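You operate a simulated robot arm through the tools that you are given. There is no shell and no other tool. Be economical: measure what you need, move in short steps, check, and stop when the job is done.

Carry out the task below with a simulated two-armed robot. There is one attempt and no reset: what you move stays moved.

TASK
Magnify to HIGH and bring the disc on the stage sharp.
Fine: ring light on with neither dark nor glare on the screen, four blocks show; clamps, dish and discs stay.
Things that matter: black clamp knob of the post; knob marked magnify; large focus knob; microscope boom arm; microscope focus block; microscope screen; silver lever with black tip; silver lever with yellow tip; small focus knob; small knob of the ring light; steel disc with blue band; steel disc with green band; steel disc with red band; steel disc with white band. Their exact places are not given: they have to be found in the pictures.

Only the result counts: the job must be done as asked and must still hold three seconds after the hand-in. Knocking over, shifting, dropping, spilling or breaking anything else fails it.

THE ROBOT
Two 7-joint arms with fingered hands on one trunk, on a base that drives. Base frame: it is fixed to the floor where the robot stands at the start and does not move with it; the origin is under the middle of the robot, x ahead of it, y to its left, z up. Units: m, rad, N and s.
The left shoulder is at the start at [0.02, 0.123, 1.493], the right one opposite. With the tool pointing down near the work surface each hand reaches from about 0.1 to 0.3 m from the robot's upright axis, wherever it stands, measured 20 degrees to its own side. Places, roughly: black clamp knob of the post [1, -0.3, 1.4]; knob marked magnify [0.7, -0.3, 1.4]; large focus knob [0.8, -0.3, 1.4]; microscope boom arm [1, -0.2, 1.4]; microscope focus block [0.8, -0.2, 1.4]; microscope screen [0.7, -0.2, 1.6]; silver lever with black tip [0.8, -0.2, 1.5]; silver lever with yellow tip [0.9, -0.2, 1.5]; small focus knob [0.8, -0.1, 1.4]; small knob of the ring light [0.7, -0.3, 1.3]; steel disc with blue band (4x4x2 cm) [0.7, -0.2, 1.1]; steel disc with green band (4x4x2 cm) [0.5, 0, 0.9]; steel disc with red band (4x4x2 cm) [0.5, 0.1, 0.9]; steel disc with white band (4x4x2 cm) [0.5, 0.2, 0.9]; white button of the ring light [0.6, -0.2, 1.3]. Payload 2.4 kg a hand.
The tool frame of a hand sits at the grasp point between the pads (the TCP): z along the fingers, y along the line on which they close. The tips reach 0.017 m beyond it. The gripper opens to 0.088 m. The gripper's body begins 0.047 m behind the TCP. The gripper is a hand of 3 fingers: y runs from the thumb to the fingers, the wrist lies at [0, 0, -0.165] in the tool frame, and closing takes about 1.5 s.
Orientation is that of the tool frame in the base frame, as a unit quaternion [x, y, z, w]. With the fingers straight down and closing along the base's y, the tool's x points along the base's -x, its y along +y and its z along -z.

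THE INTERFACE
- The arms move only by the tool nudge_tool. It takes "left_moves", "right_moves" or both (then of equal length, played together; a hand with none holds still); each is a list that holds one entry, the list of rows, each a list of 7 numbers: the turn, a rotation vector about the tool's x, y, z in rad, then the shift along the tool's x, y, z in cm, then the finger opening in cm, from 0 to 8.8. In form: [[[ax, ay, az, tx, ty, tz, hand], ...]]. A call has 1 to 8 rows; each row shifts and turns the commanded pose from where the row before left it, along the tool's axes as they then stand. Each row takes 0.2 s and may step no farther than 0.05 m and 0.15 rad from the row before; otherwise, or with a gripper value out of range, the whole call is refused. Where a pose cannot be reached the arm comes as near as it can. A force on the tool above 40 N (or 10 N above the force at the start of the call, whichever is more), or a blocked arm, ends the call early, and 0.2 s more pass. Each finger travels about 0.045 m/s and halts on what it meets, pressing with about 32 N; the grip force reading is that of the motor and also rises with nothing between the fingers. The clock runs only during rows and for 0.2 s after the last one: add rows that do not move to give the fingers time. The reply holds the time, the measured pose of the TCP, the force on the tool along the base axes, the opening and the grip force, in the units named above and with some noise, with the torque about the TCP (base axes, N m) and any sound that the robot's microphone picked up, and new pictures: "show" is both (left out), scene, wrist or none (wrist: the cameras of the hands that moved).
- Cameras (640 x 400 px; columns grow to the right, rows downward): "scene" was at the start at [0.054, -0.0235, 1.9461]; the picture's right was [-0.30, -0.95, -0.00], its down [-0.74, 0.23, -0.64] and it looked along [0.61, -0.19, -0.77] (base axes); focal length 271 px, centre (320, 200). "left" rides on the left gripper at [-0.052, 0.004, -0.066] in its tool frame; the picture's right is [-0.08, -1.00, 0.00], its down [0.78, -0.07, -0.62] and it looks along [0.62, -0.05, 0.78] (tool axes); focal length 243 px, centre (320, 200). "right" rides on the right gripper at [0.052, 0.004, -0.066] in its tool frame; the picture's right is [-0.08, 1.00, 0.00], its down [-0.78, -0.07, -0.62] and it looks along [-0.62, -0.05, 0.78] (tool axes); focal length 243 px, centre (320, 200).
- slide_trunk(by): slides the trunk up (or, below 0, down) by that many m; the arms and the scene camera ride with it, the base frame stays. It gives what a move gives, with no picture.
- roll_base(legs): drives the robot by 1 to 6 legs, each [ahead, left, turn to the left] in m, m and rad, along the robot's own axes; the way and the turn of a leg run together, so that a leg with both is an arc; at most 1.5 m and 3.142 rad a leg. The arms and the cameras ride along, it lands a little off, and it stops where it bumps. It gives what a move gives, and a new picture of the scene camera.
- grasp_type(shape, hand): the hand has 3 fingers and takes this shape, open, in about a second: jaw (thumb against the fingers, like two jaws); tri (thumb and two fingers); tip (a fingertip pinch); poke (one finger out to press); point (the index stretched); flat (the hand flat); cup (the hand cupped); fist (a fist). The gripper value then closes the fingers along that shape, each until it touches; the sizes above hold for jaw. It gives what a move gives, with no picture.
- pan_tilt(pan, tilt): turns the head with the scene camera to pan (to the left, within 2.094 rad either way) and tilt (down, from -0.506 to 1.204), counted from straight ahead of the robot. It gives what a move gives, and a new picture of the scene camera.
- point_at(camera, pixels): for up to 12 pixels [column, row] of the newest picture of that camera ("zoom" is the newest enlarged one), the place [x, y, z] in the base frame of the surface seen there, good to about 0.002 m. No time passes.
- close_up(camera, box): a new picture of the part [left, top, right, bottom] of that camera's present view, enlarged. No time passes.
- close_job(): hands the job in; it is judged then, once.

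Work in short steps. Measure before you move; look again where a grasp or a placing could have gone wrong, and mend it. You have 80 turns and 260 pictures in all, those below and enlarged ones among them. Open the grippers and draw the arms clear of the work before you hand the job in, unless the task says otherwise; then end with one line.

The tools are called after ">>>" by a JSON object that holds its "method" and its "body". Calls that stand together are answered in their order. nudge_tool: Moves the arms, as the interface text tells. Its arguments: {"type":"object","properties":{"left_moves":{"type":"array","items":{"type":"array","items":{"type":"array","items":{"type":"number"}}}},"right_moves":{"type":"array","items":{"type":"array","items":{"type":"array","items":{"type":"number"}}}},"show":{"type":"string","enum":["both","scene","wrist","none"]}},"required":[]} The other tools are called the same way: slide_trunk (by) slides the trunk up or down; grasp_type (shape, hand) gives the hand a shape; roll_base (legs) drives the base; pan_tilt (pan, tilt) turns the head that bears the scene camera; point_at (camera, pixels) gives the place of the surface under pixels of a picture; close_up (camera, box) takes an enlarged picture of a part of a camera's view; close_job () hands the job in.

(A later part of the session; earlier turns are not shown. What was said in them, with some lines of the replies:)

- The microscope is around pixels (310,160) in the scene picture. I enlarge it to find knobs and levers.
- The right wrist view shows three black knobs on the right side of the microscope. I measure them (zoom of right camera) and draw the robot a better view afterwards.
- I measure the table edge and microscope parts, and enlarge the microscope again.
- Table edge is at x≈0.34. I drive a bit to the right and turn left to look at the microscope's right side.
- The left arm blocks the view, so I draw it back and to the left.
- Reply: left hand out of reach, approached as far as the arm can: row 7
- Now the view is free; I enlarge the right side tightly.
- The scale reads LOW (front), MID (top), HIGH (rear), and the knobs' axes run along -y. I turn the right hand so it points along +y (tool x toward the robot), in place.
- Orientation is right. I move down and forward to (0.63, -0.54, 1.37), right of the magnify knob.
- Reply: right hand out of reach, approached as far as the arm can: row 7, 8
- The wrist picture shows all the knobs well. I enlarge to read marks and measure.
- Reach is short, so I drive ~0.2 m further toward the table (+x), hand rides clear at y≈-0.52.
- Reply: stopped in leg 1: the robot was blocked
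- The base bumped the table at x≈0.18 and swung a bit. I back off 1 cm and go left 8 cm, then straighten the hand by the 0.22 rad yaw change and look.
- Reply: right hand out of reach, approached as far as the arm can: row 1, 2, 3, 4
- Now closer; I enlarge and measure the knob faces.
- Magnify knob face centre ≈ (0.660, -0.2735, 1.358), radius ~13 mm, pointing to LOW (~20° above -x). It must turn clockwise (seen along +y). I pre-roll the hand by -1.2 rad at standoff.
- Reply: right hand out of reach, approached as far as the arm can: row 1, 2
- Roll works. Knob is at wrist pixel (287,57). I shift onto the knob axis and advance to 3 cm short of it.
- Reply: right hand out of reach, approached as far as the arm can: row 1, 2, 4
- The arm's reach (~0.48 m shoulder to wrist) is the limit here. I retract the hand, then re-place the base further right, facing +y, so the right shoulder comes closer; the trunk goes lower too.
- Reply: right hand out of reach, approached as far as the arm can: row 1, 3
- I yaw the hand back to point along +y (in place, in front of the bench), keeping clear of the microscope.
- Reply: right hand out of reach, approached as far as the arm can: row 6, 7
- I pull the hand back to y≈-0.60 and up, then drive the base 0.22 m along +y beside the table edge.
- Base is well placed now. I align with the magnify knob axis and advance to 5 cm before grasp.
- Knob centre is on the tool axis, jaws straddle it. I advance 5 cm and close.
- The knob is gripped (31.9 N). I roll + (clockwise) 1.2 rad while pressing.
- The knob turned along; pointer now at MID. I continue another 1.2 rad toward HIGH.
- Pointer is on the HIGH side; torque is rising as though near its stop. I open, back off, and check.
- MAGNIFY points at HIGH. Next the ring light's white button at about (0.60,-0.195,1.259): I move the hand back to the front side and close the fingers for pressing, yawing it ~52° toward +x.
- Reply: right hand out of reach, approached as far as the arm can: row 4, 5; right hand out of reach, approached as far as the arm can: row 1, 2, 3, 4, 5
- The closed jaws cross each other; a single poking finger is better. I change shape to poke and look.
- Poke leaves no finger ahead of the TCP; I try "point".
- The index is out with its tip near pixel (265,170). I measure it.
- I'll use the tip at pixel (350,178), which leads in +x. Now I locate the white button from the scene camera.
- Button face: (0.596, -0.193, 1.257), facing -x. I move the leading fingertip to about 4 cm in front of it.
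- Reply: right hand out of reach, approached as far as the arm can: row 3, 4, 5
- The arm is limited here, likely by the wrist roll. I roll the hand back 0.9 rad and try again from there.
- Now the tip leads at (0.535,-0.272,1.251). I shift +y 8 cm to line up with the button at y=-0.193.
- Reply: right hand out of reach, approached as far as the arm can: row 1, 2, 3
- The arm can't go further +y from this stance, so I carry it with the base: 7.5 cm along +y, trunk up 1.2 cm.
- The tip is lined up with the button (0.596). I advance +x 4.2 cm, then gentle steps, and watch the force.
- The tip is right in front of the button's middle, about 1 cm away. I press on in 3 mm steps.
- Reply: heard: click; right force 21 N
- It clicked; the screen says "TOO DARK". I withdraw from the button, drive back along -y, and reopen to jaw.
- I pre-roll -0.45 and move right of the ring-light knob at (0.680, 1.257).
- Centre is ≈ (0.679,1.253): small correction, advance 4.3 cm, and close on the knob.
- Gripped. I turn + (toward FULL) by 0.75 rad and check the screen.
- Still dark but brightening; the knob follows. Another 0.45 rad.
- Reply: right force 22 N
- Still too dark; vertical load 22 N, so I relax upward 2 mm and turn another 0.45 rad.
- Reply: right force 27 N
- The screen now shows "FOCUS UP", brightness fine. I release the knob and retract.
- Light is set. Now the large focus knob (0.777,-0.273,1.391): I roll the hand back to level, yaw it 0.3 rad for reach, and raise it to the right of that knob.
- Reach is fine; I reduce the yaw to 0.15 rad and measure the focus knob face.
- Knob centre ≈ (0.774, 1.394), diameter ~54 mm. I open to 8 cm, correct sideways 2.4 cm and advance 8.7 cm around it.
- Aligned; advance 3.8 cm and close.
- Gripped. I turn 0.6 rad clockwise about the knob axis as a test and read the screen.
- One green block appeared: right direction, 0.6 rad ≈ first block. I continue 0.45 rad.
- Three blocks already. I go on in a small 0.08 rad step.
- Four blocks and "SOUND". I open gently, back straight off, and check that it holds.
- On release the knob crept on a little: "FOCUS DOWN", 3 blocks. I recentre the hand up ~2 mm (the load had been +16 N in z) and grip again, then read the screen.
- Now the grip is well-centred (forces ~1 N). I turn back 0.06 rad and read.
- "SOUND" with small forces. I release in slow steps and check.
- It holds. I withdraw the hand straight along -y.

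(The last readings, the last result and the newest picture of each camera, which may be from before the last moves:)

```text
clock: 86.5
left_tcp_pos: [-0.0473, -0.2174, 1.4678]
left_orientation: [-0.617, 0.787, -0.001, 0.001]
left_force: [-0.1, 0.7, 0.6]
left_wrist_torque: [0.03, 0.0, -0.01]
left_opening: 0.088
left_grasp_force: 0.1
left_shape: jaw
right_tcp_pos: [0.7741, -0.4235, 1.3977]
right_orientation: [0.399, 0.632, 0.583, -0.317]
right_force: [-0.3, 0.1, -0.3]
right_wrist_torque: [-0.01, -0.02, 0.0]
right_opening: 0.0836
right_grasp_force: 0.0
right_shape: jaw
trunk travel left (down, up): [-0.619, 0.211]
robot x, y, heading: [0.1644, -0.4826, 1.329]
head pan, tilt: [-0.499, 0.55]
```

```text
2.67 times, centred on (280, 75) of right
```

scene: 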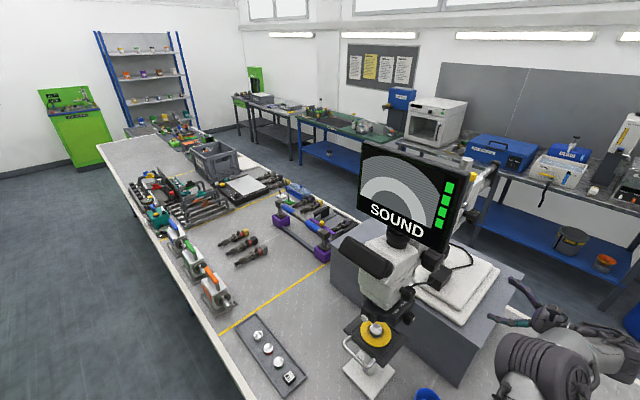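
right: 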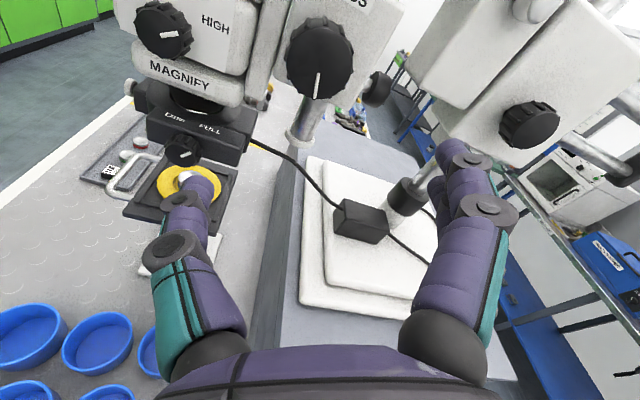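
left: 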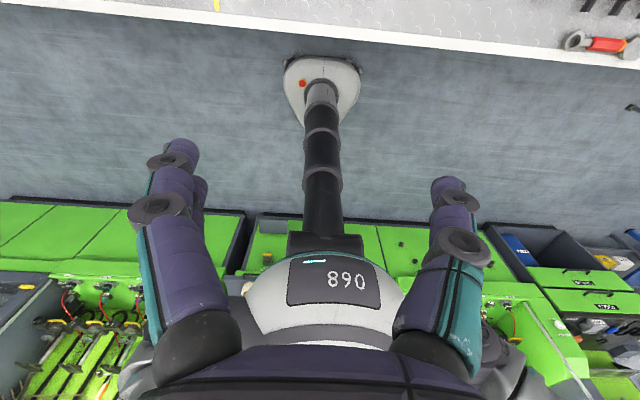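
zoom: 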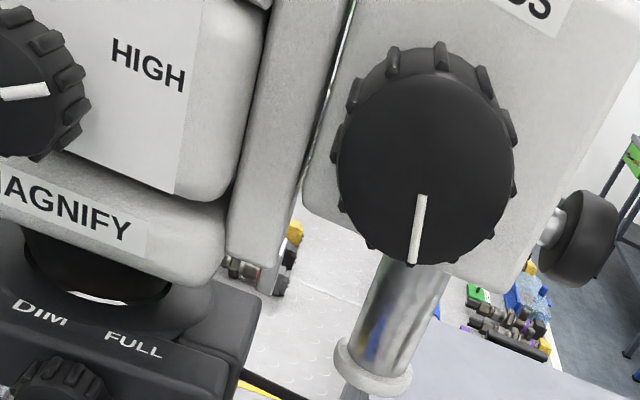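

Screen still "SOUND" with four blocks, MAGNIFY at HIGH, light neither dark nor glaring. I draw the arm a little farther away and check once more.

>>> {"method": "nudge_tool", "body": {"right_moves": [[[0, 0, 0, -0.5, 0, -3.9, 8.8], [0, 0, 0, -0.5, 0, -3.9, 8.8], [0, 0, 0, 0, 0, 0, 8.8], [0, 0, 0, 0, 0, 0, 8.8], [0, 0, 0, 0, 0, 0, 8.8], [0, 0, 0, 0, 0, 0, 8.8], [0, 0, 0, 0, 0, 0, 8.8]]], "show": "both"}}

>>> {"method": "close_up", "body": {"camera": "right", "box": [60, 0, 300, 150]}}

```text
clock: 88.1
left_tcp_pos: [-0.0458, -0.2183, 1.4675]
left_orientation: [-0.616, 0.788, 0.0, 0.0]
left_force: [-0.1, -0.8, -0.6]
left_wrist_torque: [-0.03, 0.0, 0.0]
left_opening: 0.0879
left_grasp_force: 0.0
left_shape: jaw
right_tcp_pos: [0.7757, -0.5009, 1.3963]
right_orientation: [0.399, 0.632, 0.583, -0.317]
right_force: [0.0, -0.5, -0.8]
right_wrist_torque: [0.0, -0.02, 0.0]
right_opening: 0.088
right_grasp_force: 0.0
right_shape: jaw
trunk travel left (down, up): [-0.619, 0.211]
robot x, y, heading: [0.1661, -0.4829, 1.326]
head pan, tilt: [-0.499, 0.55]
```

scene: 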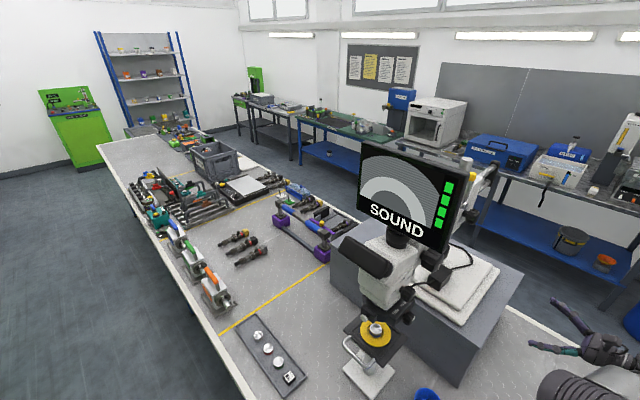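
right: 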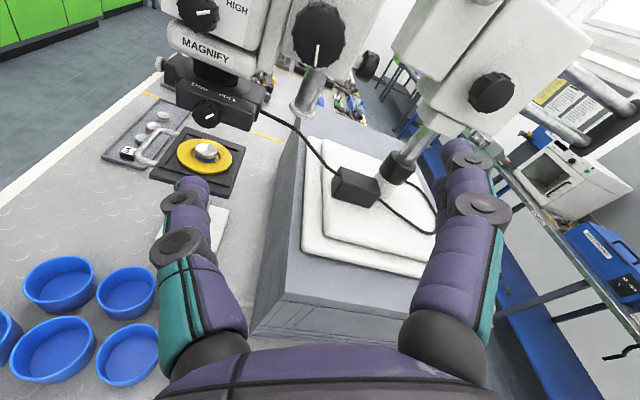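

```text
2.67 times, centred on (180, 75) of right
```

zoom: 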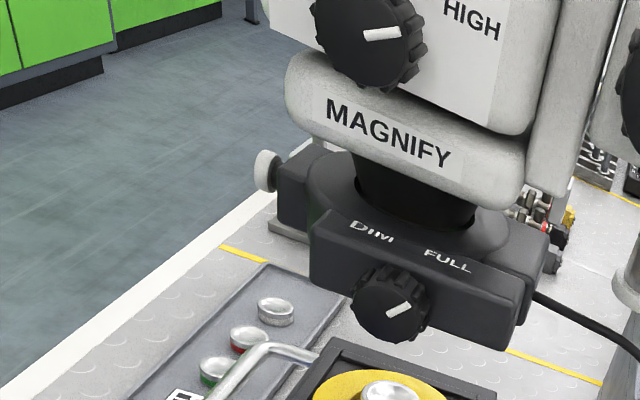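

Everything holds: four blocks and "SOUND", discs and dish in place, arms clear. I hand in.

>>> {"method": "close_job", "body": {}}

```text
The job is handed in.
```

The job is handed in: magnification is on HIGH, and the ring light is on with no dark or glare warning. The disc on the stage was sharp, with four green blocks and "SOUND" still on the screen at my last check before hand-in.
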